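You operate a simulated robot arm through the tools that you are given. There is no shell and no other tool. Be economical: measure what you need, move in short steps, check, and stop when the job is done.

You are at the controls of a simulated robot arm. One attempt, no reset.

## Task
Dip the white towel in the purple bowl and wipe the soap splash off the wall.
Fine: towel on the drainer after; empty the bowl into the sink and put it back; the other bowl stays.

It is judged by the outcome, as a careful person would: the job done as asked, and still so three seconds after it is handed in. It fails if anything else is knocked over, pushed out of place, dropped, spilled or broken. Flat cloth is picked up by pressing the open fingertips on it (5 to 10 N) and closing them slowly along it; thin cloth reads only 2 to 8 mm in the jaws.

## Robot
A 6-joint arm with a two-finger parallel gripper, fixed in place. Base frame: the origin is at the foot of the arm, x ahead of it, y to its left, z up; the work surface is at about z = 0.9. Lengths are in m, angles in rad, forces in N, time in s.
With the tool pointing down near the work surface it reaches from about 0.32 to 0.7 m from the base axis. Its first joint turns from -2.897 to 2.897 rad. Payload 4.1 kg.
The tool frame sits at the grasp point between the pads (the TCP): z along the fingers, y along the line on which they close. The tips reach 0.023 m beyond it. The gripper opens to 0.094 m. The fingers are 0.038 m wide and 0.01 m thick; the gripper's body (0.054 by 0.096 m) begins 0.039 m behind the TCP.
Orientation is that of the tool frame in the base frame, as [roll, pitch, yaw] about the fixed x, y, z axes, in that order (R = Rz(yaw) Ry(pitch) Rx(roll)). With the fingers straight down and closing along the base's y, the tool's x points along the base's -x, its y along +y and its z along -z.

## Interface
- The arm moves only by the tool step_arm. Its argument "deltas" is a list of rows, each an object (a shift or turn left out is 0, a gripper value left out holds the last) with "translation": the shift along the tool's x, y, z in m, a list of three; "angular": the turn, a rotation vector about the tool's x, y, z in degrees, a list of three; "jaw": the closure, from 0 (fully open) to 1 (shut). In form: [{"translation": [x, y, z], "angular": [ax, ay, az], "jaw": jaw}, ...]. A call has 1 to 10 rows; each row is the pose to reach, as a shift and turn from the pose commanded when the call began, along the tool's axes at that moment. Each row takes 0.2 s and may step no farther than 0.05 m and 0.15 rad from the row before; otherwise, or with a gripper value out of range, the whole call is refused. Where a pose cannot be reached the arm comes as near as it can. A force on the tool above 50 N (or 10 N above the force at the start of the call, whichever is more), or a blocked arm, ends the call early, and 0.2 s more pass. Each finger travels about 0.045 m/s and halts on what it meets, pressing with about 28 N; the grip force reading is that of the motor and also rises with nothing between the fingers. The clock runs only during rows and for 0.2 s after the last one: add rows that repeat a pose to give the fingers time. The reply holds the time, the measured pose of the TCP, the force on the tool along the base axes, the opening and the grip force, in the units named above and with some noise.
- Cameras (640 x 400 px; columns grow to the right, rows downward): "scene" is fixed at [0.3954, 0.6366, 1.4942]; the picture's right is [-0.87, -0.50, 0.00], its down [-0.40, 0.70, -0.60] and it looks along [0.30, -0.52, -0.80] (base axes); focal length 214 px, centre (320, 200). "wrist" rides on the gripper at [-0.039, 0, -0.044] in the tool frame; the picture's right is [0.00, -1.00, 0.00], its down [0.97, 0.00, -0.24] and it looks along [0.24, 0.00, 0.97] (tool axes); focal length 218 px, centre (320, 200). There is no depth. A picture from a camera that has moved, and an enlarged one, comes with that camera's place and axes in the base frame and with its lens. The place of the scene camera against the robot may be out by one fixed shift of up to 0.025 m in any direction.
- get_image(camera): a new picture of that camera. It takes no simulated time.
- lift_body(by): slides the trunk up (or, below 0, down) by that many m; the arm rides with it, the base frame stays. It gives what a move gives, with no picture.
- zoom(camera, box): a new picture of the part [left, top, right, bottom] of that camera's present view, enlarged. It takes no simulated time.
- finish_job(): hands the job in; it is judged then, once.

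Work in short steps. Places have to be worked out from the pictures, the camera data and where the tool is seen: move nearer, look again, correct. Check each grasp and each placing, and mend what went wrong. You have 120 turns and 68 pictures in all, those below and enlarged ones among them. Open the gripper and draw the arm clear of the work before you hand the job in, unless the task says otherwise; then end with one line.

The tools are called after "Emit:" as a command line: name --argument value ..., lists and objects as JSON in quotes. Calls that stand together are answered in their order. step_arm: Moves the arm, as the interface text tells. Its arguments: {"type":"object","properties":{"deltas":{"type":"array"}},"required":["deltas"]} The other tools are called the same way: lift_body (by) slides the trunk up or down; get_image (camera) takes a picture; zoom (camera, box) takes an enlarged picture of a part of a camera's view; finish_job () hands the job in.

At the start:

```text
time_s: 0.0
eef_pos: [0.395, -0.1696, 1.2212]
orientation: [-3.141, -0.001, 3.141]
ft_force: [0.3, 0.1, -0.6]
opening: 0.0943
gripper_force: 0.1
trunk travel left (down, up): [-0.525, 0.065]
```

scene: 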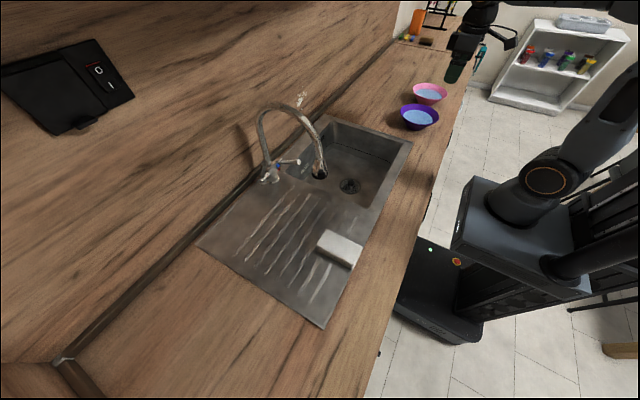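
wrist: 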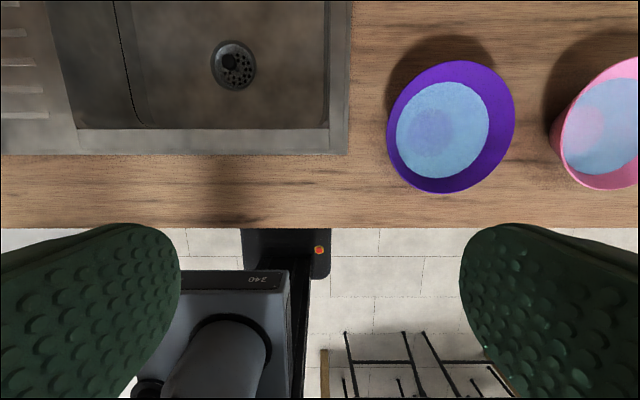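

I'll look closer first: the folded towel sits on the drainer near (0.48, 0.38), the purple bowl near (0.45, -0.34). I have yet to find the splash on the wall.

Emit:
zoom --camera "scene" --box '[220, 60, 380, 160]'

Emit:
zoom --camera "scene" --box '[360, 0, 520, 150]'

Emit:
zoom --camera "scene" --box '[0, 0, 320, 200]'

Emit:
zoom --camera "scene" --box '[200, 160, 420, 330]'

```text
4.00 times, centred on (300, 110) of scene
camera zoom: at [0.3954, 0.6366, 1.4942], right [-0.87, -0.5, 0.0], down [-0.4, 0.7, -0.6], along [0.3, -0.52, -0.8], focal length 858 px, centre (400, 560)
```

zoom: 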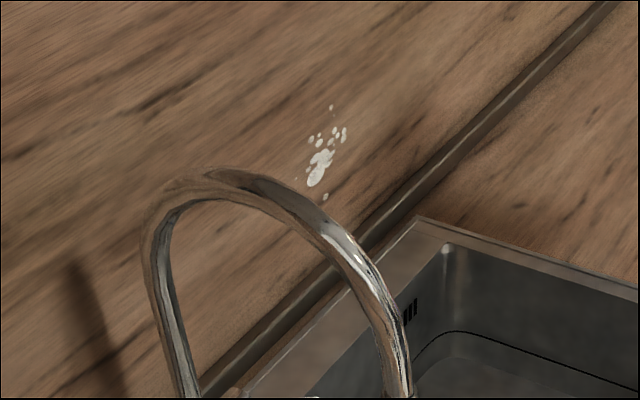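

```text
2.67 times, centred on (440, 75) of scene
camera zoom: at [0.3954, 0.6366, 1.4942], right [-0.87, -0.5, 0.0], down [-0.4, 0.7, -0.6], along [0.3, -0.52, -0.8], focal length 572 px, centre (0, 533)
```

zoom: 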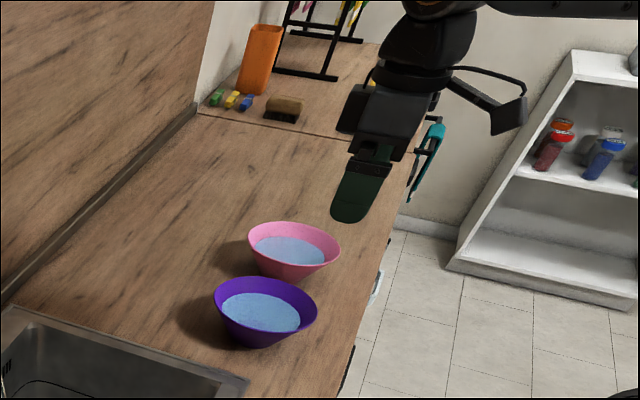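

```text
2.00 times, centred on (160, 100) of scene
camera zoom: at [0.3954, 0.6366, 1.4942], right [-0.87, -0.5, 0.0], down [-0.4, 0.7, -0.6], along [0.3, -0.52, -0.8], focal length 429 px, centre (640, 400)
```

zoom: 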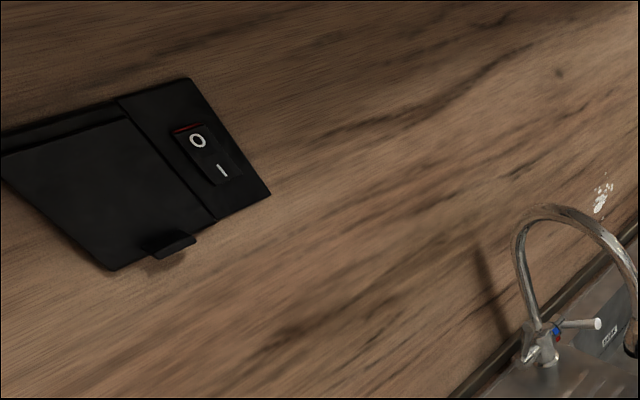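

```text
2.35 times, centred on (310, 245) of scene
camera zoom: at [0.3954, 0.6366, 1.4942], right [-0.87, -0.5, 0.0], down [-0.4, 0.7, -0.6], along [0.3, -0.52, -0.8], focal length 505 px, centre (344, 94)
```

zoom: 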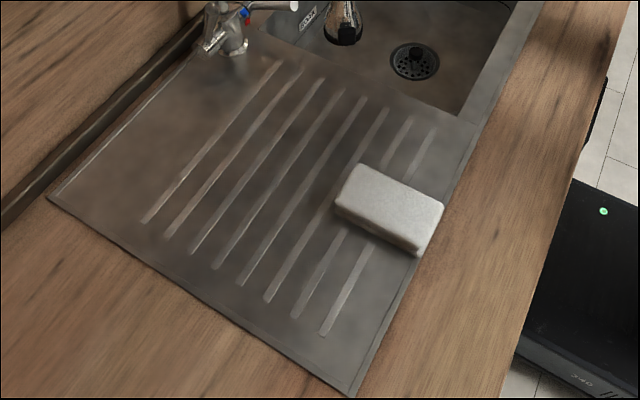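

The splash is on the wall at about (0.89, -0.06, 1.04), right of the faucet arch. The towel looks like a folded pad of about 0.115 × 0.06 m with its long side along x, so the current jaw direction suits it. I'm moving towards it to look.

Emit:
step_arm --deltas '[{"translation": [-0.005, 0.048, 0]}, {"translation": [-0.01, 0.096, 0]}, {"translation": [-0.015, 0.144, 0]}, {"translation": [-0.02, 0.192, 0]}, {"translation": [-0.025, 0.24, 0]}, {"translation": [-0.03, 0.288, 0]}, {"translation": [-0.035, 0.336, 0]}, {"translation": [-0.04, 0.384, 0]}, {"translation": [-0.045, 0.432, 0]}, {"translation": [-0.05, 0.48, 0]}]'

Emit:
step_arm --deltas '[{"translation": [-0.005, 0.035, 0.03]}, {"translation": [-0.01, 0.07, 0.06]}]'

Emit:
get_image --camera "wrist"

Emit:
get_image --camera "scene"

```text
time_s: 2.2
eef_pos: [0.4441, 0.3104, 1.2195]
orientation: [-3.141, -0.001, 3.141]
ft_force: [0.0, -0.3, 0.2]
opening: 0.0938
gripper_force: 0.1
trunk travel left (down, up): [-0.525, 0.065]
```

```text
time_s: 2.8
eef_pos: [0.4567, 0.3813, 1.1595]
orientation: [-3.141, -0.001, 3.141]
ft_force: [0.2, -0.1, 0.0]
opening: 0.0941
gripper_force: 0.1
trunk travel left (down, up): [-0.525, 0.065]
```

```text
61 pictures are left
camera wrist: at [0.4951, 0.383, 1.2044], right [0.0, -1.0, 0.0], down [-0.97, 0.0, 0.24], along [-0.24, 0.0, -0.97], focal length 218 px, centre (320, 200)
```

wrist: 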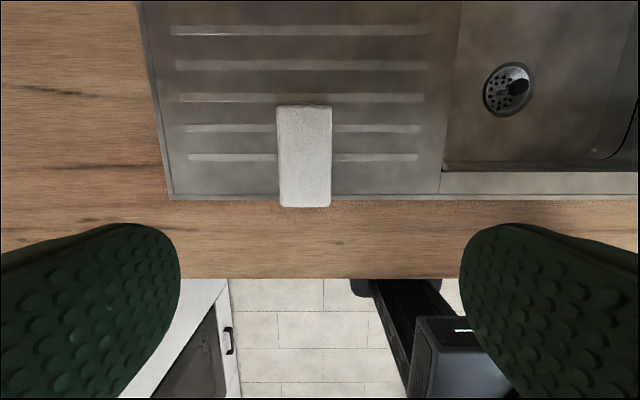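

```text
60 pictures are left
```

scene: 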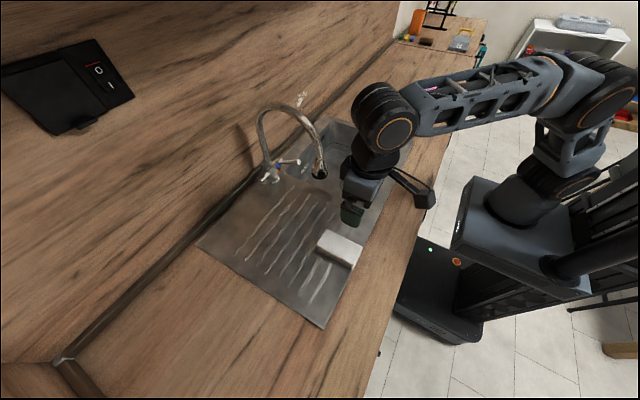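

The wrist view puts the towel at x 0.416–0.543, y about 0.403, roughly 0.066 m wide. The scene camera is about 0.018 low in y. I'm centring over the towel and going lower to refine that.

Emit:
step_arm --deltas '[{"translation": [-0.012, 0.01, 0.045]}, {"translation": [-0.023, 0.021, 0.09]}, {"translation": [-0.023, 0.021, 0.13]}]'

Emit:
get_image --camera "wrist"

Emit:
zoom --camera "scene" --box '[280, 180, 440, 280]'

```text
time_s: 3.6
eef_pos: [0.4768, 0.4018, 1.0321]
orientation: [-3.141, 0.0, 3.14]
ft_force: [0.0, -0.2, -0.5]
opening: 0.0941
gripper_force: 0.0
trunk travel left (down, up): [-0.525, 0.065]
```

```text
59 pictures are left
camera wrist: at [0.517, 0.4029, 1.0755], right [0.0, -1.0, 0.0], down [-0.97, 0.0, 0.24], along [-0.24, 0.0, -0.97], focal length 218 px, centre (320, 200)
```

wrist: 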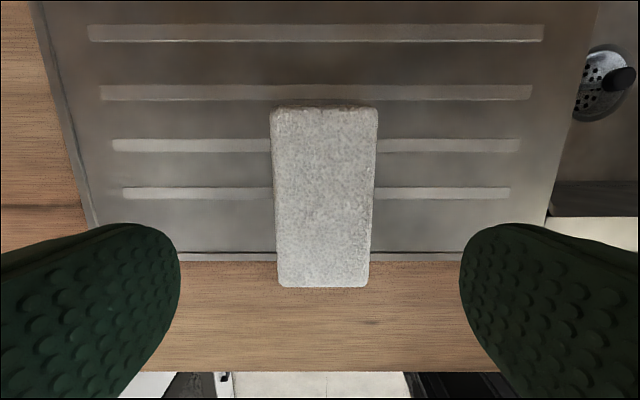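

```text
4.00 times, centred on (360, 230) of scene
camera zoom: at [0.3954, 0.6366, 1.4942], right [-0.87, -0.5, 0.0], down [-0.4, 0.7, -0.6], along [0.3, -0.52, -0.8], focal length 858 px, centre (160, 80)
```

zoom: 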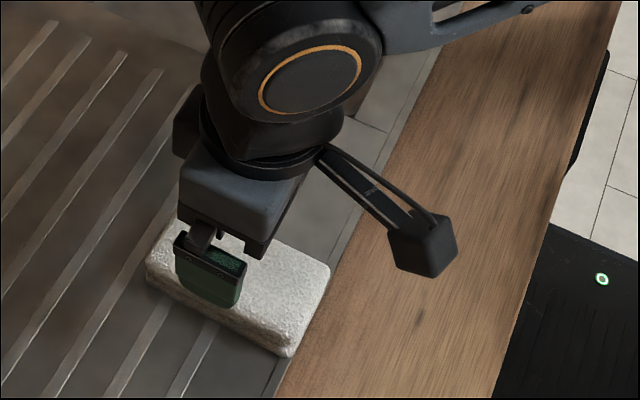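

The towel is centred under the gripper (x about 0.48, y about 0.40), with its top near z 0.94. I'm lowering to TCP 0.938, so the tips straddle it and its bottom still protrudes past them.

Emit:
step_arm --deltas '[{"translation": [-0.003, -0.001, 0.035]}, {"translation": [-0.003, -0.001, 0.07]}, {"translation": [-0.003, -0.001, 0.094]}]'

Emit:
zoom --camera "scene" --box '[280, 180, 440, 280]'

```text
time_s: 4.4
eef_pos: [0.4808, 0.3989, 0.9374]
orientation: [3.141, 0.001, 3.141]
ft_force: [-0.1, 0.3, 0.2]
opening: 0.0939
gripper_force: 0.1
trunk travel left (down, up): [-0.525, 0.065]
```

```text
4.00 times, centred on (360, 230) of scene
camera zoom: at [0.3954, 0.6366, 1.4942], right [-0.87, -0.5, 0.0], down [-0.4, 0.7, -0.6], along [0.3, -0.52, -0.8], focal length 858 px, centre (160, 80)
```

zoom: 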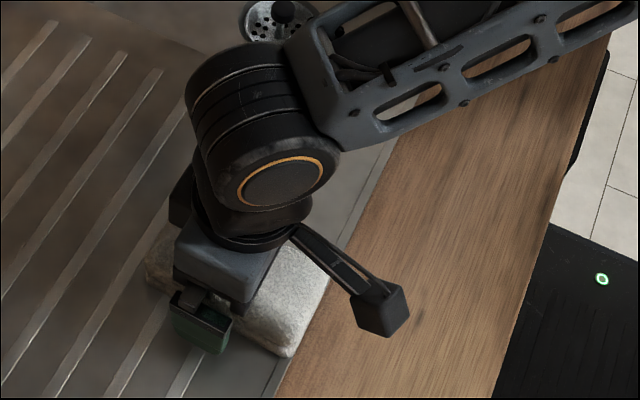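

No contact, and the fingers straddle the towel. Closing now.

Emit:
step_arm --deltas '[{"jaw": 0.3}, {"jaw": 0.5}, {"jaw": 0.7}, {"jaw": 0.9}, {"jaw": 1.0}, {"jaw": 1.0}, {"jaw": 1.0}]'

Emit:
get_image --camera "wrist"

```text
time_s: 6.0
eef_pos: [0.4806, 0.3989, 0.9358]
orientation: [-3.142, -0.002, 3.141]
ft_force: [-0.6, 0.5, 0.0]
opening: 0.0637
gripper_force: 27.3
trunk travel left (down, up): [-0.525, 0.065]
```

```text
56 pictures are left
camera wrist: at [0.5205, 0.3995, 0.9815], right [0.0, -1.0, 0.0], down [-0.97, 0.0, 0.24], along [-0.24, 0.0, -0.97], focal length 218 px, centre (320, 200)
```

wrist: 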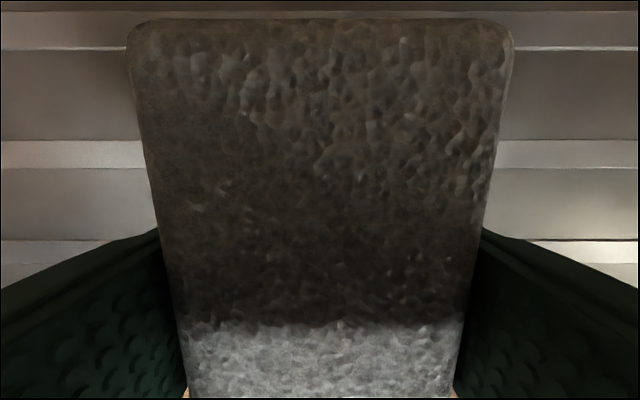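

Held at 0.064 m opening with 27 N. Lifting and checking the hold.

Emit:
step_arm --deltas '[{"translation": [0, 0, -0.03]}, {"translation": [0, 0, -0.07]}, {"translation": [0, 0, -0.12]}, {"translation": [0, 0, -0.16]}]'

Emit:
zoom --camera "scene" --box '[240, 120, 480, 270]'

```text
time_s: 7.0
eef_pos: [0.4813, 0.3981, 1.0982]
orientation: [-3.141, 0.001, 3.141]
ft_force: [0.5, 0.3, -1.5]
opening: 0.0638
gripper_force: 28.1
trunk travel left (down, up): [-0.525, 0.065]
```

```text
2.67 times, centred on (360, 195) of scene
camera zoom: at [0.3954, 0.6366, 1.4942], right [-0.87, -0.5, 0.0], down [-0.4, 0.7, -0.6], along [0.3, -0.52, -0.8], focal length 572 px, centre (213, 213)
```

zoom: 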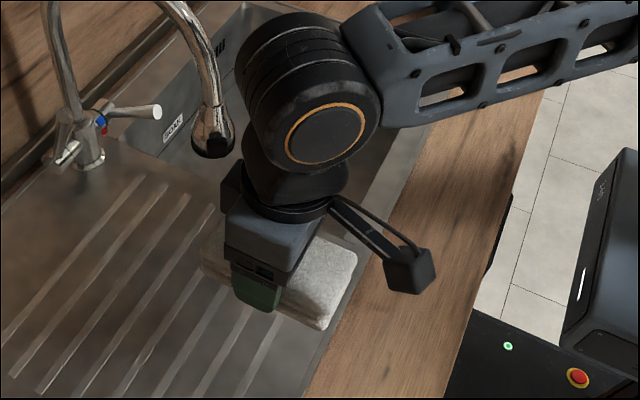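

The towel lifted cleanly. I'm carrying it over to the purple bowl at z about 1.14, a little retracted from the faucet.

Emit:
step_arm --deltas '[{"translation": [0.01, -0.035, -0.02]}, {"translation": [0.02, -0.08, -0.04]}, {"translation": [0.03, -0.125, -0.04]}, {"translation": [0.03, -0.17, -0.04]}, {"translation": [0.03, -0.218, -0.04]}, {"translation": [0.03, -0.266, -0.04]}, {"translation": [0.03, -0.314, -0.04]}, {"translation": [0.03, -0.362, -0.04]}]'

Emit:
step_arm --deltas '[{"translation": [0, -0.048, 0]}, {"translation": [0, -0.096, 0]}, {"translation": [0, -0.144, 0]}, {"translation": [0, -0.192, 0]}, {"translation": [0, -0.24, 0]}, {"translation": [0, -0.288, 0]}, {"translation": [0, -0.336, 0]}, {"translation": [-0.005, -0.375, 0]}]'

Emit:
get_image --camera "wrist"

Emit:
zoom --camera "scene" --box '[360, 0, 520, 150]'

```text
refused: row 2 steps farther than a row can; nothing moved
```

```text
time_s: 8.8
eef_pos: [0.4884, 0.0231, 1.0952]
orientation: [-3.141, 0.0, -3.141]
ft_force: [-1.1, -0.8, -2.4]
opening: 0.0637
gripper_force: 28.4
trunk travel left (down, up): [-0.525, 0.065]
```

```text
54 pictures are left
camera wrist: at [0.5272, 0.0244, 1.1404], right [0.0, -1.0, 0.0], down [-0.97, 0.0, 0.24], along [-0.24, 0.0, -0.97], focal length 218 px, centre (320, 200)
```

wrist: 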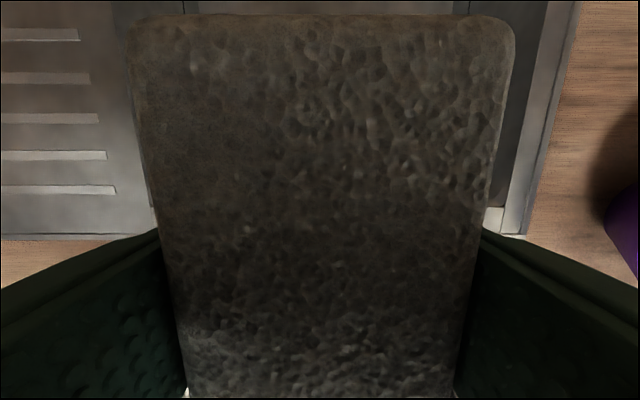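

```text
2.67 times, centred on (440, 75) of scene
camera zoom: at [0.3954, 0.6366, 1.4942], right [-0.87, -0.5, 0.0], down [-0.4, 0.7, -0.6], along [0.3, -0.52, -0.8], focal length 572 px, centre (0, 533)
```

zoom: 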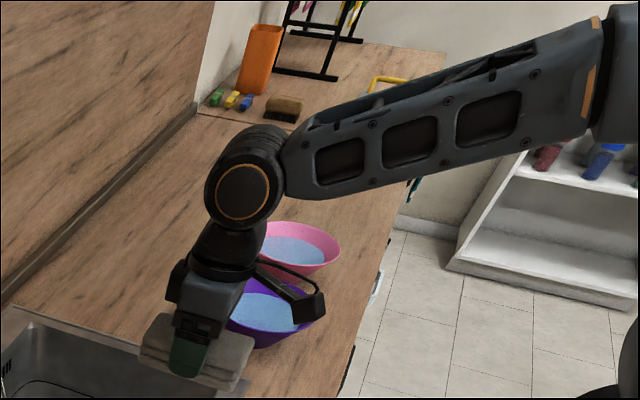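

Only the first call was refused, so the arm is at y 0.02 and z 1.095. I'm moving to where the wrist camera can see the bowl beside the towel, so I can locate it precisely.

Emit:
step_arm --deltas '[{"translation": [0.01, -0.025, -0.035]}, {"translation": [0.02, -0.05, -0.07]}, {"translation": [0.03, -0.075, -0.1]}, {"translation": [0.04, -0.1, -0.13]}]'

Emit:
get_image --camera "wrist"

```text
time_s: 9.8
eef_pos: [0.4468, -0.0781, 1.2273]
orientation: [-3.14, 0.002, 3.14]
ft_force: [-0.6, -0.5, -2.3]
opening: 0.064
gripper_force: 27.3
trunk travel left (down, up): [-0.525, 0.065]
```

```text
52 pictures are left
camera wrist: at [0.4867, -0.0765, 1.2715], right [0.0, -1.0, 0.0], down [-0.97, 0.0, 0.24], along [-0.24, 0.0, -0.97], focal length 218 px, centre (320, 200)
```

wrist: 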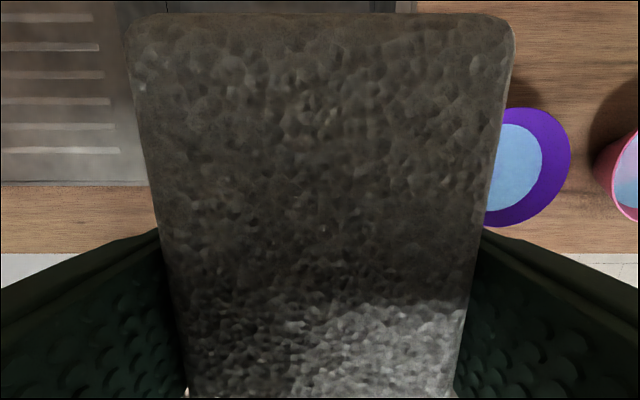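

The rim fit puts the purple bowl at (0.453, -0.3365), radius 0.081, rim z about 0.972, with water near z 0.94. Laid flat, the pad is too long to reach the water, so I'll dip one end with a 40° tilt. The side boom will point up. I'm moving above the bowl now.

Emit:
step_arm --deltas '[{"translation": [0.001, -0.044, 0]}, {"translation": [0.003, -0.088, 0]}, {"translation": [0.005, -0.132, 0]}, {"translation": [0.007, -0.176, 0.01]}, {"translation": [0.009, -0.22, 0.03]}, {"translation": [0.009, -0.2585, 0.05]}, {"translation": [0.009, -0.2585, 0.08]}]'

Emit:
step_arm --deltas '[{"angular": [0, 8, 0]}, {"angular": [0, 16, 0]}, {"angular": [0, 24, 0]}, {"angular": [0, 32, 0]}, {"angular": [0, 40, 0]}]'

Emit:
zoom --camera "scene" --box '[360, 0, 520, 150]'

Emit:
get_image --camera "wrist"

```text
time_s: 11.4
eef_pos: [0.4344, -0.3355, 1.1454]
orientation: [3.141, 0.001, 3.141]
ft_force: [0.6, -0.3, -2.1]
opening: 0.0636
gripper_force: 27.8
trunk travel left (down, up): [-0.525, 0.065]
```

```text
time_s: 12.6
eef_pos: [0.4306, -0.3321, 1.143]
orientation: [-3.14, -0.699, 3.139]
ft_force: [0.1, -0.3, -1.2]
opening: 0.0639
gripper_force: 28.1
out of reach, approached as far as the arm can: row 5
trunk travel left (down, up): [-0.525, 0.065]
```

```text
2.67 times, centred on (440, 75) of scene
camera zoom: at [0.3954, 0.6366, 1.4942], right [-0.87, -0.5, 0.0], down [-0.4, 0.7, -0.6], along [0.3, -0.52, -0.8], focal length 572 px, centre (0, 533)
```

zoom: 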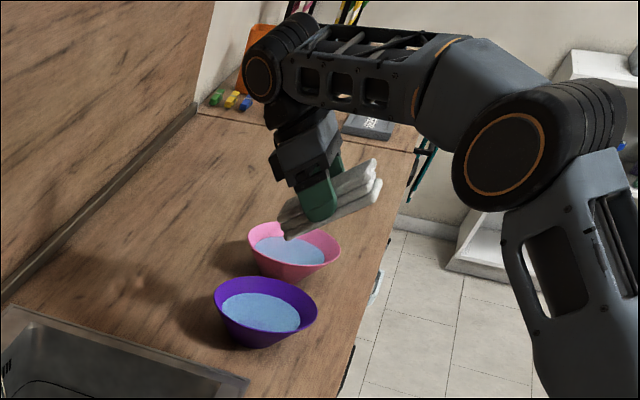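

```text
50 pictures are left
camera wrist: at [0.49, -0.3311, 1.1529], right [0.0, -1.0, 0.0], down [-0.59, 0.0, 0.81], along [-0.81, 0.0, -0.59], focal length 218 px, centre (320, 200)
```

wrist: 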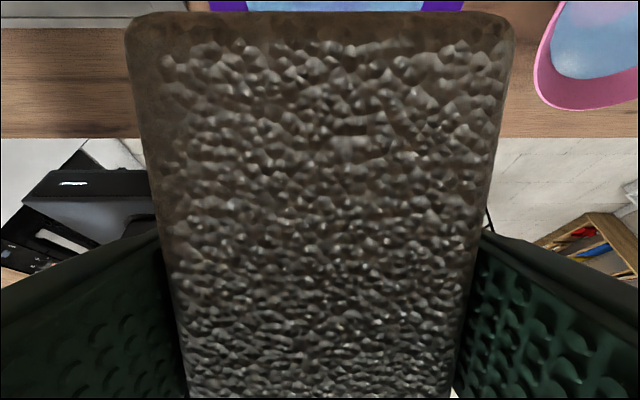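

The 40° tilt is reached. The bowl appears just ahead below, centred about y -0.338. I'm lowering vertically 0.1 m in steps, then rechecking the pose.

Emit:
step_arm --deltas '[{"translation": [-0.0257, 0, 0.0306]}, {"translation": [-0.0514, 0, 0.0613]}, {"translation": [-0.0643, 0, 0.0766]}, {"translation": [-0.0643, 0, 0.0766]}]'

Emit:
zoom --camera "scene" --box '[370, 40, 490, 150]'

Emit:
get_image --camera "wrist"

```text
time_s: 13.6
eef_pos: [0.4328, -0.3327, 1.0434]
orientation: [3.141, -0.7, 3.139]
ft_force: [-0.4, -0.5, -2.1]
opening: 0.0639
gripper_force: 27.9
trunk travel left (down, up): [-0.525, 0.065]
```

```text
3.64 times, centred on (430, 95) of scene
camera zoom: at [0.3954, 0.6366, 1.4942], right [-0.87, -0.5, 0.0], down [-0.4, 0.7, -0.6], along [0.3, -0.52, -0.8], focal length 780 px, centre (-80, 582)
```

zoom: 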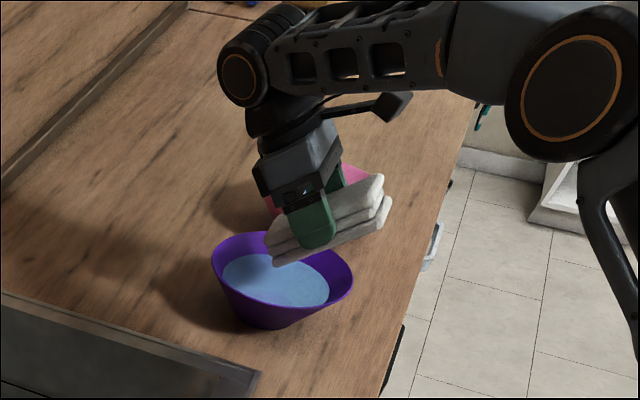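

```text
48 pictures are left
camera wrist: at [0.4913, -0.332, 1.052], right [0.0, -1.0, 0.0], down [-0.59, 0.0, 0.81], along [-0.81, 0.0, -0.59], focal length 218 px, centre (320, 200)
```

wrist: 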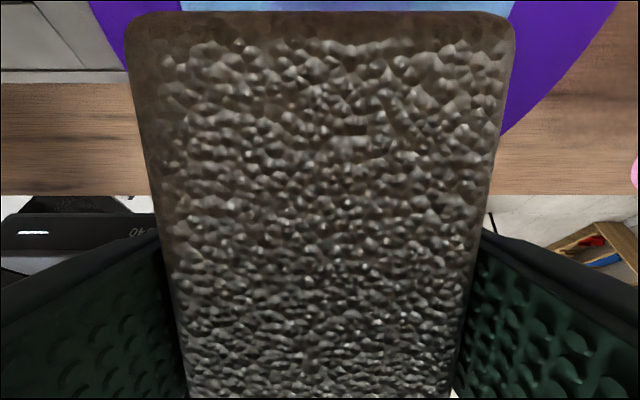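

The towel end hangs over the bowl, and the bowl centre is about 8 mm further to -y. I'm correcting and dipping to TCP z about 0.983, watching force.

Emit:
step_arm --deltas '[{"translation": [-0.0046, -0.008, -0.0039]}, {"translation": [-0.018, -0.008, 0.012]}, {"translation": [-0.031, -0.008, 0.027]}, {"translation": [-0.0432, -0.008, 0.0421]}, {"translation": [-0.0432, -0.008, 0.0421]}]'

Emit:
zoom --camera "scene" --box '[370, 40, 490, 150]'

```text
time_s: 14.8
eef_pos: [0.4386, -0.3418, 0.9831]
orientation: [-3.141, -0.7, 3.141]
ft_force: [0.1, 0.1, -2.9]
opening: 0.0636
gripper_force: 27.9
trunk travel left (down, up): [-0.525, 0.065]
```

```text
3.64 times, centred on (430, 95) of scene
camera zoom: at [0.3954, 0.6366, 1.4942], right [-0.87, -0.5, 0.0], down [-0.4, 0.7, -0.6], along [0.3, -0.52, -0.8], focal length 780 px, centre (-80, 582)
```

zoom: 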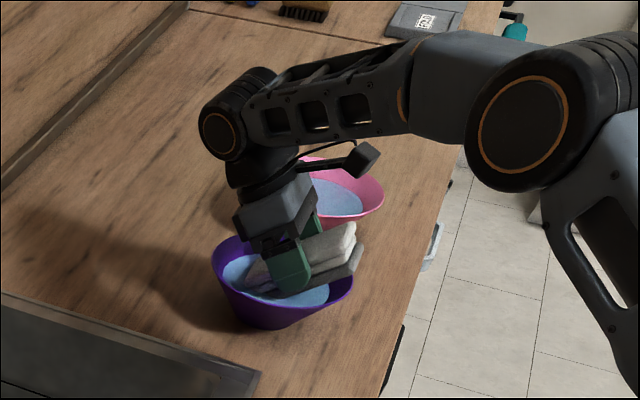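

The end is well in the water with no contact force. I'll go 6 mm deeper, soak briefly, then raise slowly so it drips into the bowl.

Emit:
step_arm --deltas '[{"translation": [-0.0039, 0, 0.0046]}, {"translation": [-0.0039, 0, 0.0046]}, {"translation": [-0.0039, 0, 0.0046]}, {"translation": [-0.0039, 0, 0.0046]}, {"translation": [-0.0039, 0, 0.0046]}]'

Emit:
step_arm --deltas '[{"translation": [0.013, 0, -0.0153]}, {"translation": [0.026, 0, -0.0306]}, {"translation": [0.039, 0, -0.046]}, {"translation": [0.0514, 0, -0.0613]}, {"translation": [0.0643, 0, -0.0766]}, {"translation": [0.0643, 0, -0.0766]}, {"translation": [0.0643, 0, -0.0766]}]'

Emit:
zoom --camera "scene" --box '[370, 40, 490, 150]'

```text
time_s: 16.0
eef_pos: [0.4383, -0.3402, 0.9778]
orientation: [-3.141, -0.698, -3.141]
ft_force: [-0.2, 0.0, -1.6]
opening: 0.0637
gripper_force: 27.5
trunk travel left (down, up): [-0.525, 0.065]
```

```text
time_s: 17.6
eef_pos: [0.4385, -0.3418, 1.0768]
orientation: [-3.141, -0.699, -3.141]
ft_force: [0.6, 0.8, -3.1]
opening: 0.0637
gripper_force: 27.5
trunk travel left (down, up): [-0.525, 0.065]
```

```text
3.64 times, centred on (430, 95) of scene
camera zoom: at [0.3954, 0.6366, 1.4942], right [-0.87, -0.5, 0.0], down [-0.4, 0.7, -0.6], along [0.3, -0.52, -0.8], focal length 780 px, centre (-80, 582)
```

zoom: 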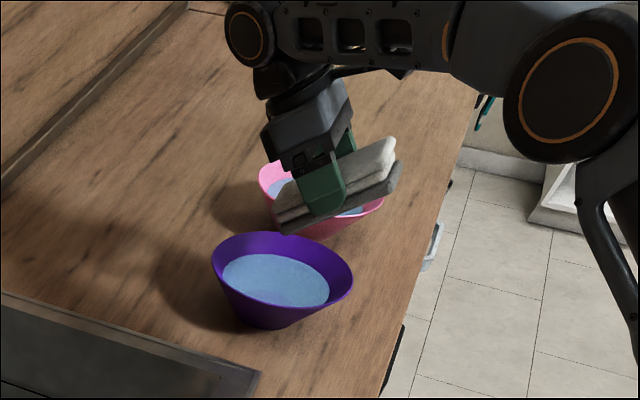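

The towel's lower layer is visibly wet and the bowl is undisturbed. I'm straightening up while rising.

Emit:
step_arm --deltas '[{"translation": [0.013, 0, -0.0153], "angular": [0, -8, 0]}, {"translation": [0.026, 0, -0.0306], "angular": [0, -16, 0]}, {"translation": [0.039, 0, -0.046], "angular": [0, -24, 0]}, {"translation": [0.0514, 0, -0.0613], "angular": [0, -32, 0]}, {"translation": [0.0643, 0, -0.0766], "angular": [0, -40, 0]}, {"translation": [0.0643, 0, -0.0766], "angular": [0, -40, 0]}]'

Emit:
step_arm --deltas '[{"translation": [-0.01, 0.046, 0]}, {"translation": [-0.02, 0.092, 0]}, {"translation": [-0.03, 0.138, 0]}, {"translation": [-0.04, 0.184, 0]}, {"translation": [-0.05, 0.23, 0]}, {"translation": [-0.06, 0.275, 0]}, {"translation": [-0.06, 0.275, 0]}]'

Emit:
step_arm --deltas '[{"angular": [0, 0, 8]}, {"angular": [0, 0, 16]}, {"angular": [0, 0, 24]}, {"angular": [0, 0, 32]}, {"angular": [0, 0, 40]}, {"angular": [0, 0, 48]}, {"angular": [0, 0, 56]}, {"angular": [0, 0, 64]}, {"angular": [0, 0, 72]}, {"angular": [0, 0, 80]}]'

Emit:
get_image --camera "scene"

```text
time_s: 19.0
eef_pos: [0.4388, -0.3407, 1.1775]
orientation: [-3.141, 0.002, 3.141]
ft_force: [-0.7, -0.7, -2.5]
opening: 0.0635
gripper_force: 28.3
trunk travel left (down, up): [-0.525, 0.065]
```

```text
time_s: 20.6
eef_pos: [0.4964, -0.0652, 1.1753]
orientation: [3.14, 0.0, 3.141]
ft_force: [-0.1, 0.6, -2.1]
opening: 0.0635
gripper_force: 28.2
trunk travel left (down, up): [-0.525, 0.065]
```

```text
time_s: 22.8
eef_pos: [0.4975, -0.0648, 1.1765]
orientation: [-3.141, 0.0, 1.742]
ft_force: [0.7, -0.3, -1.7]
opening: 0.0639
gripper_force: 28.0
trunk travel left (down, up): [-0.525, 0.065]
```

```text
45 pictures are left
```

scene: 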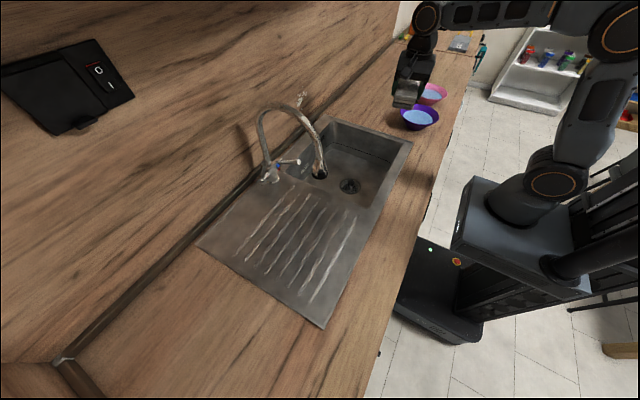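

No trouble with the yaw. I'm finishing the last 10°, then tilting the tool up to face the wall while advancing.

Emit:
step_arm --deltas '[{"angular": [0, 0, 5]}, {"angular": [0, 0, 10]}]'

Emit:
step_arm --deltas '[{"translation": [0, 0.01, 0], "angular": [-8, 0, 0]}, {"translation": [0, 0.02, 0], "angular": [-16, 0, 0]}, {"translation": [0, 0.03, 0], "angular": [-24, 0, 0]}, {"translation": [0, 0.045, 0], "angular": [-32, 0, 0]}, {"translation": [0, 0.06, 0], "angular": [-40, 0, 0]}, {"translation": [0, 0.075, 0], "angular": [-48, 0, 0]}, {"translation": [0, 0.09, 0], "angular": [-56, 0, 0]}, {"translation": [0, 0.105, 0], "angular": [-64, 0, 0]}, {"translation": [0, 0.12, 0], "angular": [-72, 0, 0]}, {"translation": [0, 0.135, 0], "angular": [-80, 0, 0]}]'

Emit:
get_image --camera "scene"

Emit:
get_image --camera "wrist"

```text
time_s: 23.4
eef_pos: [0.4984, -0.0647, 1.1777]
orientation: [3.141, 0.0, 1.568]
ft_force: [0.0, 0.0, -2.2]
opening: 0.0636
gripper_force: 28.3
trunk travel left (down, up): [-0.525, 0.065]
```

```text
time_s: 25.6
eef_pos: [0.6332, -0.0658, 1.1777]
orientation: [1.745, 0.008, 1.576]
ft_force: [-0.1, -2.0, -1.3]
opening: 0.0636
gripper_force: 28.0
out of reach, approached as far as the arm can: row 8, 9
trunk travel left (down, up): [-0.525, 0.065]
```

```text
44 pictures are left
```

scene: 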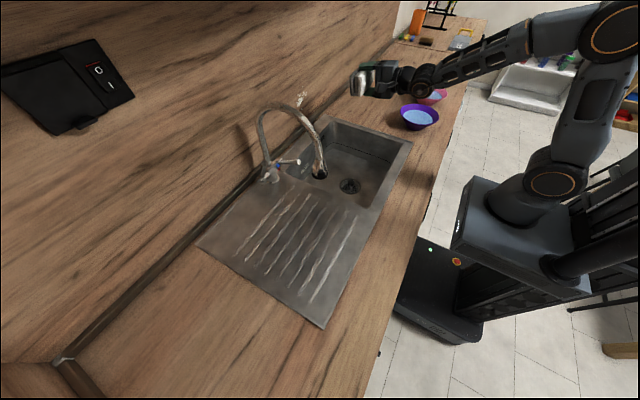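

```text
43 pictures are left
camera wrist: at [0.5908, -0.1037, 1.1857], right [-0.17, -0.01, -0.98], down [-0.24, 0.97, 0.04], along [0.95, 0.24, -0.17], focal length 218 px, centre (320, 200)
```

wrist: 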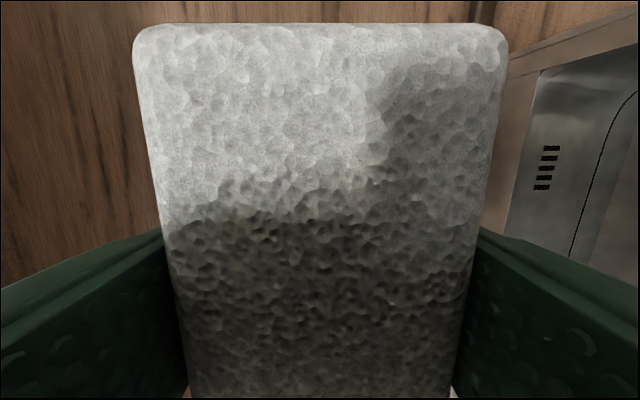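

The pad faces the wall. I'm levelling the last 10°, lowering to splash height (z about 1.045), and shifting so the wet end lies over y about -0.05.

Emit:
step_arm --deltas '[{"translation": [0.005, -0.02, 0.005], "angular": [-5, 0, 0]}, {"translation": [0.01, -0.045, 0.01], "angular": [-10, 0, 0]}, {"translation": [0.02, -0.075, 0.025], "angular": [-10, 0, 0]}, {"translation": [0.03, -0.105, 0.045], "angular": [-10, 0, 0]}, {"translation": [0.035, -0.12, 0.08], "angular": [-10, 0, 0]}, {"translation": [0.035, -0.12, 0.1], "angular": [-10, 0, 0]}]'

Emit:
get_image --camera "scene"

Emit:
get_image --camera "wrist"

```text
time_s: 27.0
eef_pos: [0.7109, -0.0778, 1.0456]
orientation: [1.58, -0.002, 1.616]
ft_force: [0.6, 0.8, -1.7]
opening: 0.0636
gripper_force: 28.4
out of reach, approached as far as the arm can: row 1, 2, 3, 4, 5, 6
trunk travel left (down, up): [-0.525, 0.065]
```

```text
42 pictures are left
```

scene: 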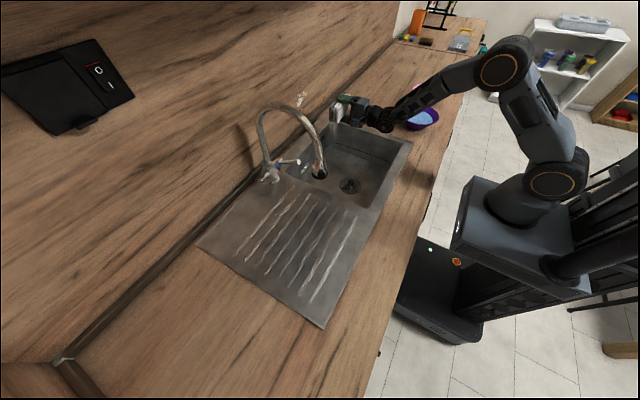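

```text
41 pictures are left
camera wrist: at [0.6693, -0.1179, 1.047], right [-0.01, 0.0, -1.0], down [-0.28, 0.96, 0.0], along [0.96, 0.28, -0.01], focal length 218 px, centre (320, 200)
```

wrist: 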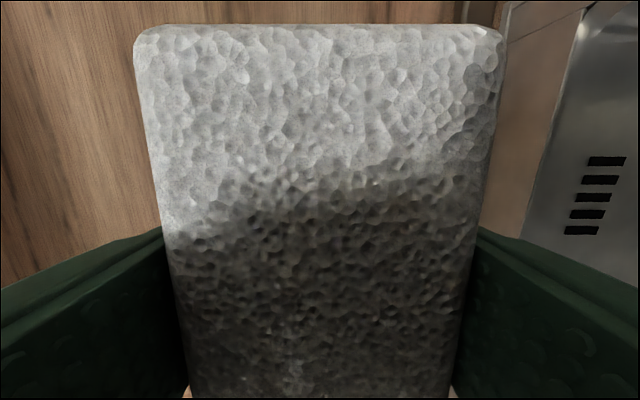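

The arm couldn't quite get the y shift: y is -0.078 with the yaw 2.6° off. I'll hold to see if it converges, then advance a little and see what is reachable.

Emit:
step_arm --deltas '[{"translation": [0, 0, 0]}, {"translation": [0, 0, 0.02]}, {"translation": [0, 0, 0.04]}]'

Emit:
step_arm --deltas '[{"translation": [0.01, 0, 0]}, {"translation": [0.02, 0, 0]}, {"translation": [0.02, 0, 0]}]'

```text
time_s: 27.8
eef_pos: [0.7519, -0.094, 1.0499]
orientation: [1.578, 0.0, 1.589]
ft_force: [0.2, -0.1, -1.4]
opening: 0.0637
gripper_force: 28.2
out of reach, approached as far as the arm can: row 2, 3
trunk travel left (down, up): [-0.525, 0.065]
```

```text
time_s: 28.6
eef_pos: [0.7544, -0.0925, 1.0545]
orientation: [1.575, -0.001, 1.59]
ft_force: [0.7, 0.5, -2.1]
opening: 0.0638
gripper_force: 28.0
out of reach, approached as far as the arm can: row 1, 2, 3
trunk travel left (down, up): [-0.525, 0.065]
```

y is limited by some joint, not by the wall. I'll look at the wrist configuration up close.

Emit:
zoom --camera "scene" --box '[290, 20, 610, 220]'

```text
2.00 times, centred on (450, 120) of scene
camera zoom: at [0.3954, 0.6366, 1.4942], right [-0.87, -0.5, 0.0], down [-0.4, 0.7, -0.6], along [0.3, -0.52, -0.8], focal length 429 px, centre (60, 360)
```

zoom: 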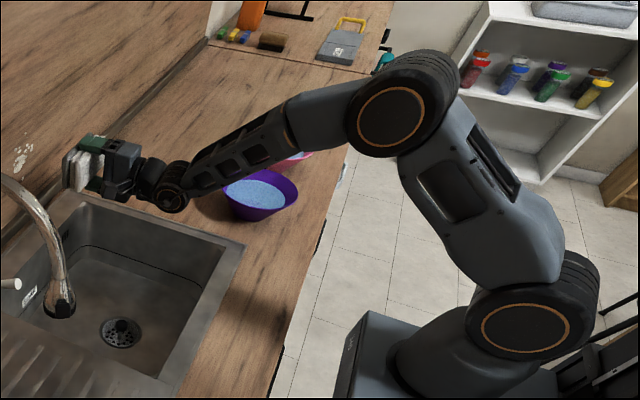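

J4 looks neutral, so the last (roll) joint may be near a limit. I'll test by rolling the tool back a little while shifting to +y.

Emit:
step_arm --deltas '[{"angular": [0, 0, -7]}, {"angular": [0, 0, -14]}, {"translation": [0.02, 0, 0], "angular": [0, 0, -20]}, {"translation": [0.04, 0, 0], "angular": [0, 0, -20]}, {"translation": [0.06, 0, 0], "angular": [0, 0, -20]}]'

```text
time_s: 29.8
eef_pos: [0.759, -0.0729, 1.0622]
orientation: [1.579, 0.352, 1.617]
ft_force: [-0.2, 1.2, -1.3]
opening: 0.0636
gripper_force: 28.1
out of reach, approached as far as the arm can: row 1, 2, 3, 4, 5
trunk travel left (down, up): [-0.525, 0.065]
```

The arm also drifts up, which suggests the wrist pitch limit: the forearm slopes down too much. Lowering the trunk fixes that. I'll raise the tool first, then slide the trunk down.

Emit:
step_arm --deltas '[{"translation": [-0.013, 0.038, 0]}, {"translation": [-0.026, 0.075, -0.01]}, {"translation": [-0.038, 0.11, -0.02]}]'

Emit:
lift_body --by -0.12

Emit:
zoom --camera "scene" --box '[290, 20, 610, 220]'

```text
time_s: 30.6
eef_pos: [0.7395, -0.0736, 1.1773]
orientation: [1.575, 0.35, 1.578]
ft_force: [-0.3, 0.4, -1.3]
opening: 0.0635
gripper_force: 27.9
out of reach, approached as far as the arm can: row 1, 2
trunk travel left (down, up): [-0.525, 0.065]
```

```text
time_s: 32.1
eef_pos: [0.7417, -0.0734, 1.0576]
orientation: [1.572, 0.349, 1.579]
ft_force: [-0.8, 0.2, -2.2]
opening: 0.0638
gripper_force: 28.0
trunk travel left (down, up): [-0.405, 0.185]
```

```text
2.00 times, centred on (450, 120) of scene
camera zoom: at [0.3954, 0.6366, 1.4942], right [-0.87, -0.5, 0.0], down [-0.4, 0.7, -0.6], along [0.3, -0.52, -0.8], focal length 429 px, centre (60, 360)
```

zoom: 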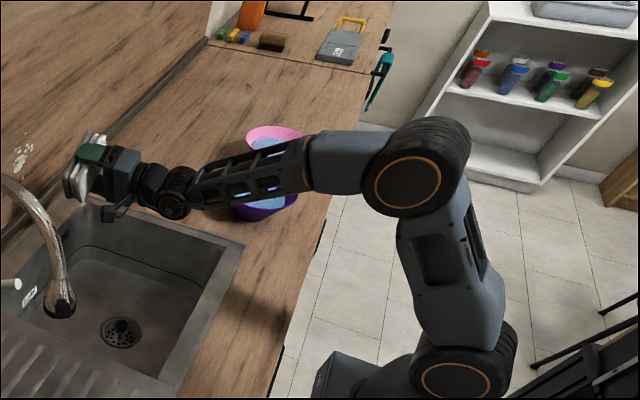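

That works: the forearm is nearly level and the pose is exact. I'm rolling back level and shifting to y about -0.035.

Emit:
step_arm --deltas '[{"angular": [0, 0, 7]}, {"angular": [0, 0, 14]}, {"angular": [0, 0, 20]}]'

Emit:
step_arm --deltas '[{"translation": [0.02, -0.005, 0.02]}, {"translation": [0.035, -0.012, 0.04]}, {"translation": [0.035, -0.012, 0.055]}]'

Emit:
zoom --camera "scene" --box '[240, 60, 400, 160]'

```text
time_s: 32.9
eef_pos: [0.7416, -0.074, 1.0575]
orientation: [1.573, -0.001, 1.579]
ft_force: [0.9, -0.8, -1.2]
opening: 0.0637
gripper_force: 28.0
trunk travel left (down, up): [-0.405, 0.185]
```

```text
time_s: 33.7
eef_pos: [0.8003, -0.0527, 1.0479]
orientation: [1.578, 0.001, 1.597]
ft_force: [0.1, -0.7, -1.6]
opening: 0.0638
gripper_force: 27.7
out of reach, approached as far as the arm can: row 1, 2, 3
trunk travel left (down, up): [-0.405, 0.185]
```

```text
4.00 times, centred on (320, 110) of scene
camera zoom: at [0.3954, 0.6366, 1.4942], right [-0.87, -0.5, 0.0], down [-0.4, 0.7, -0.6], along [0.3, -0.52, -0.8], focal length 858 px, centre (320, 560)
```

zoom: 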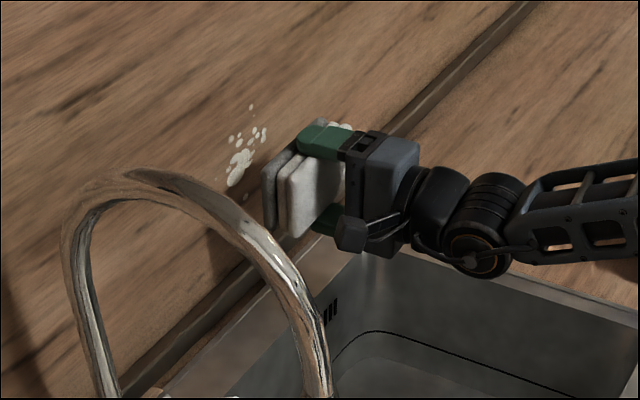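

y is at -0.053, which already centres the pad on the splash, and the residual yaw is only 1.5°. I'm advancing in small steps to contact.

Emit:
step_arm --deltas '[{"translation": [-0.005, 0, 0.012]}, {"translation": [-0.01, 0, 0.024]}, {"translation": [-0.01, 0, 0.034]}]'

Emit:
zoom --camera "scene" --box '[240, 60, 400, 160]'

```text
time_s: 34.5
eef_pos: [0.8339, -0.0624, 1.0487]
orientation: [1.574, 0.0, 1.578]
ft_force: [0.3, -0.1, -1.4]
opening: 0.0639
gripper_force: 28.0
trunk travel left (down, up): [-0.405, 0.185]
```

```text
4.00 times, centred on (320, 110) of scene
camera zoom: at [0.3954, 0.6366, 1.4942], right [-0.87, -0.5, 0.0], down [-0.4, 0.7, -0.6], along [0.3, -0.52, -0.8], focal length 858 px, centre (320, 560)
```

zoom: 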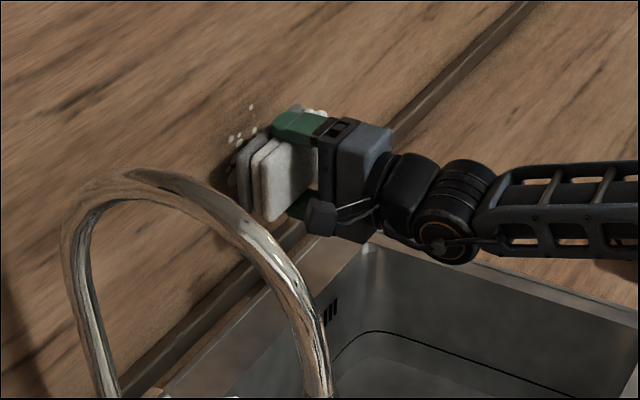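

Within reach again and nearly at the wall. I'm advancing 8 mm at a time until the force rises.

Emit:
step_arm --deltas '[{"translation": [0, 0, 0.008]}, {"translation": [0, 0, 0.008]}]'

Emit:
step_arm --deltas '[{"translation": [0, 0, 0.008]}, {"translation": [0, 0, 0.008]}]'

```text
time_s: 35.1
eef_pos: [0.8438, -0.0633, 1.0491]
orientation: [1.574, -0.001, 1.58]
ft_force: [-0.1, -0.1, -1.8]
opening: 0.0638
gripper_force: 28.3
trunk travel left (down, up): [-0.405, 0.185]
```

```text
time_s: 35.7
eef_pos: [0.8508, -0.0637, 1.0493]
orientation: [1.574, -0.001, 1.578]
ft_force: [-0.1, 1.8, -1.6]
opening: 0.0637
gripper_force: 28.1
trunk travel left (down, up): [-0.405, 0.185]
```

Emit:
step_arm --deltas '[{"translation": [0, 0, 0.006]}, {"translation": [0, 0, 0.006]}]'

Emit:
step_arm --deltas '[{"translation": [0, 0, 0.006]}, {"translation": [0, 0, 0.006]}]'

Emit:
zoom --camera "scene" --box '[240, 60, 400, 160]'

```text
time_s: 36.3
eef_pos: [0.8572, -0.0638, 1.0493]
orientation: [1.574, 0.001, 1.579]
ft_force: [-0.1, -0.2, -3.0]
opening: 0.0637
gripper_force: 28.1
trunk travel left (down, up): [-0.405, 0.185]
```

```text
time_s: 36.9
eef_pos: [0.8621, -0.0637, 1.0492]
orientation: [1.574, 0.0, 1.579]
ft_force: [0.9, 0.5, -1.9]
opening: 0.0637
gripper_force: 28.5
trunk travel left (down, up): [-0.405, 0.185]
```

```text
4.00 times, centred on (320, 110) of scene
camera zoom: at [0.3954, 0.6366, 1.4942], right [-0.87, -0.5, 0.0], down [-0.4, 0.7, -0.6], along [0.3, -0.52, -0.8], focal length 858 px, centre (320, 560)
```

zoom: 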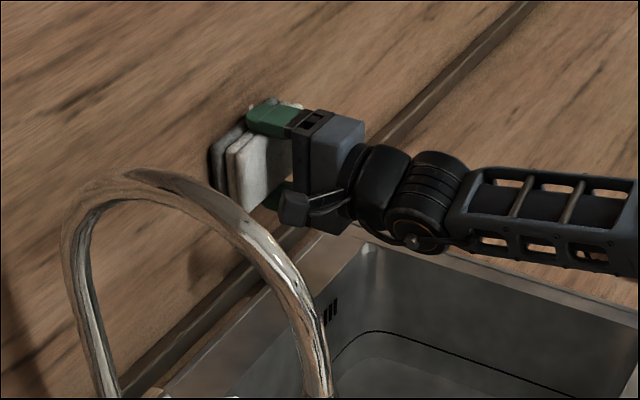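

Still no contact force, so I'm continuing.

Emit:
step_arm --deltas '[{"translation": [0, 0, 0.005]}, {"translation": [0, 0, 0.005]}]'

Emit:
step_arm --deltas '[{"translation": [0, 0, 0.005]}, {"translation": [0, 0, 0.005]}]'

Emit:
step_arm --deltas '[{"translation": [0, 0, 0.004]}, {"translation": [0, 0, 0.004]}]'

```text
time_s: 37.5
eef_pos: [0.8668, -0.063, 1.0507]
orientation: [1.572, 0.001, 1.58]
ft_force: [-26.1, 2.6, -7.8]
opening: 0.064
gripper_force: 28.0
trunk travel left (down, up): [-0.405, 0.185]
```

```text
time_s: 38.1
eef_pos: [0.8686, -0.0637, 1.0512]
orientation: [1.572, 0.001, 1.579]
ft_force: [-43.2, 2.9, -11.3]
opening: 0.0641
gripper_force: 27.9
trunk travel left (down, up): [-0.405, 0.185]
```

```text
time_s: 38.4
eef_pos: [0.8701, -0.0628, 1.0515]
orientation: [1.574, 0.0, 1.579]
ft_force: [-51.7, 3.7, -5.0]
opening: 0.0638
gripper_force: 28.3
trunk travel left (down, up): [-0.405, 0.185]
stopped in row 1: the force on the tool passed its limit (the readings are from after the stop); the commanded pose is now the measured one
```

Firm contact at TCP x about 0.866. I'm backing off to a moderate press, then wiping up and down.

Emit:
step_arm --deltas '[{"translation": [0, 0, -0.002]}, {"translation": [0, 0, -0.003]}]'

Emit:
step_arm --deltas '[{"translation": [0, 0.01, 0]}, {"translation": [0, 0.02, 0]}, {"translation": [0, 0.03, 0]}, {"translation": [0, 0.04, 0]}]'

```text
time_s: 39.0
eef_pos: [0.8687, -0.0632, 1.0513]
orientation: [1.572, 0.003, 1.579]
ft_force: [-16.4, 2.5, 7.2]
opening: 0.0639
gripper_force: 28.0
trunk travel left (down, up): [-0.405, 0.185]
```

```text
time_s: 40.0
eef_pos: [0.8702, -0.0647, 1.0872]
orientation: [1.579, 0.0, 1.576]
ft_force: [-31.3, -0.8, -15.6]
opening: 0.0638
gripper_force: 28.3
trunk travel left (down, up): [-0.405, 0.185]
```

Emit:
step_arm --deltas '[{"translation": [0, -0.01, -0.001]}, {"translation": [0, -0.02, -0.001]}, {"translation": [0, -0.03, -0.001]}, {"translation": [0, -0.04, -0.001]}, {"translation": [0, -0.05, -0.001]}, {"translation": [0, -0.06, -0.001]}, {"translation": [0, -0.07, -0.001]}]'

Emit:
zoom --camera "scene" --box '[240, 60, 400, 160]'

```text
time_s: 41.6
eef_pos: [0.8707, -0.0632, 1.0161]
orientation: [1.577, 0.0, 1.58]
ft_force: [-3.1, -0.4, -1.0]
opening: 0.0635
gripper_force: 27.9
trunk travel left (down, up): [-0.405, 0.185]
```

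```text
4.00 times, centred on (320, 110) of scene
camera zoom: at [0.3954, 0.6366, 1.4942], right [-0.87, -0.5, 0.0], down [-0.4, 0.7, -0.6], along [0.3, -0.52, -0.8], focal length 858 px, centre (320, 560)
```

zoom: 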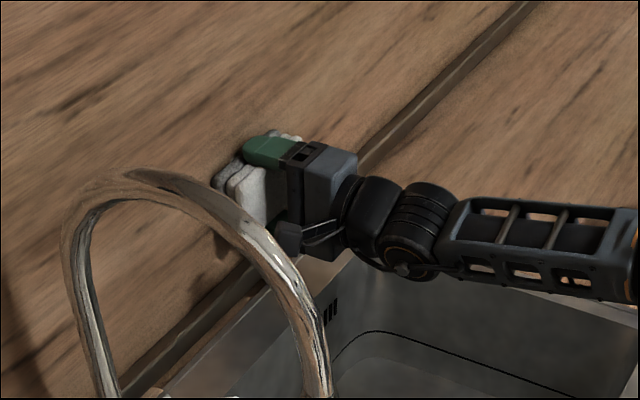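

The upper droplets are gone. I'm pressing slightly more and doing another up-down pass, with small y sweeps.

Emit:
step_arm --deltas '[{"translation": [0, 0, 0.003]}, {"translation": [0.01, 0.008, 0.003]}, {"translation": [0.015, 0.018, 0.003]}, {"translation": [0.015, 0.028, 0.003]}, {"translation": [0.01, 0.038, 0.002]}, {"translation": [0, 0.048, 0.002]}, {"translation": [-0.01, 0.058, 0.002]}, {"translation": [-0.01, 0.048, 0.002]}, {"translation": [-0.01, 0.038, 0.002]}]'

Emit:
step_arm --deltas '[{"translation": [0.005, -0.008, 0]}, {"translation": [0.01, -0.018, 0]}, {"translation": [0.015, -0.028, 0]}, {"translation": [0.02, -0.036, 0]}]'

Emit:
step_arm --deltas '[{"translation": [0, 0, -0.02]}, {"translation": [0, 0, -0.05]}, {"translation": [-0.02, 0, -0.09]}, {"translation": [-0.04, 0, -0.13]}]'

Emit:
zoom --camera "scene" --box '[240, 60, 400, 160]'

```text
time_s: 42.3
eef_pos: [0.8697, -0.0629, 1.0159]
orientation: [1.594, 0.0, 1.568]
ft_force: [-39.5, -9.6, -3.6]
opening: 0.0642
gripper_force: 28.5
trunk travel left (down, up): [-0.405, 0.185]
stopped in row 3: the force on the tool passed its limit (the readings are from after the stop); the commanded pose is now the measured one
```

```text
time_s: 43.3
eef_pos: [0.8709, -0.0401, 0.9848]
orientation: [1.588, 0.003, 1.581]
ft_force: [-32.9, -1.2, 13.7]
opening: 0.064
gripper_force: 28.0
out of reach, approached as far as the arm can: row 4
trunk travel left (down, up): [-0.405, 0.185]
```

```text
time_s: 44.3
eef_pos: [0.7443, -0.0857, 0.9845]
orientation: [1.597, 0.003, 1.583]
ft_force: [0.0, -0.5, -2.3]
opening: 0.0641
gripper_force: 28.1
out of reach, approached as far as the arm can: row 1, 2, 3, 4
trunk travel left (down, up): [-0.405, 0.185]
```

```text
4.00 times, centred on (320, 110) of scene
camera zoom: at [0.3954, 0.6366, 1.4942], right [-0.87, -0.5, 0.0], down [-0.4, 0.7, -0.6], along [0.3, -0.52, -0.8], focal length 858 px, centre (320, 560)
```

zoom: 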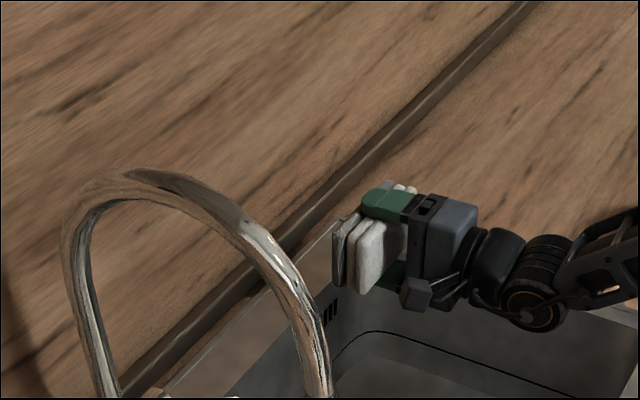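

The splash is gone. I'm raising the trunk back (this lifts the tool too), then folding back to tool-down over the sink.

Emit:
lift_body --by 0.12

Emit:
step_arm --deltas '[{"translation": [0, 0.02, -0.025]}, {"translation": [0, 0.03, -0.05], "angular": [8, 0, 0]}, {"translation": [0, 0.04, -0.075], "angular": [16, 0, 0]}, {"translation": [0, 0.05, -0.1], "angular": [24, 0, 0]}, {"translation": [0, 0.06, -0.125], "angular": [32, 0, 0]}, {"translation": [0, 0.07, -0.15], "angular": [40, 0, 0]}, {"translation": [0, 0.08, -0.175], "angular": [48, 0, 0]}, {"translation": [0, 0.09, -0.2], "angular": [56, 0, 0]}, {"translation": [0, 0.09, -0.22], "angular": [64, 0, 0]}, {"translation": [0, 0.09, -0.24], "angular": [72, 0, 0]}]'

```text
time_s: 45.8
eef_pos: [0.7453, -0.0854, 1.1031]
orientation: [1.598, 0.001, 1.58]
ft_force: [-0.6, -0.3, -2.7]
opening: 0.0641
gripper_force: 28.3
trunk travel left (down, up): [-0.525, 0.065]
```

```text
time_s: 48.0
eef_pos: [0.5062, -0.089, 1.2008]
orientation: [2.854, 0.003, 1.58]
ft_force: [-0.1, 0.8, -1.9]
opening: 0.0638
gripper_force: 27.4
trunk travel left (down, up): [-0.525, 0.065]
```

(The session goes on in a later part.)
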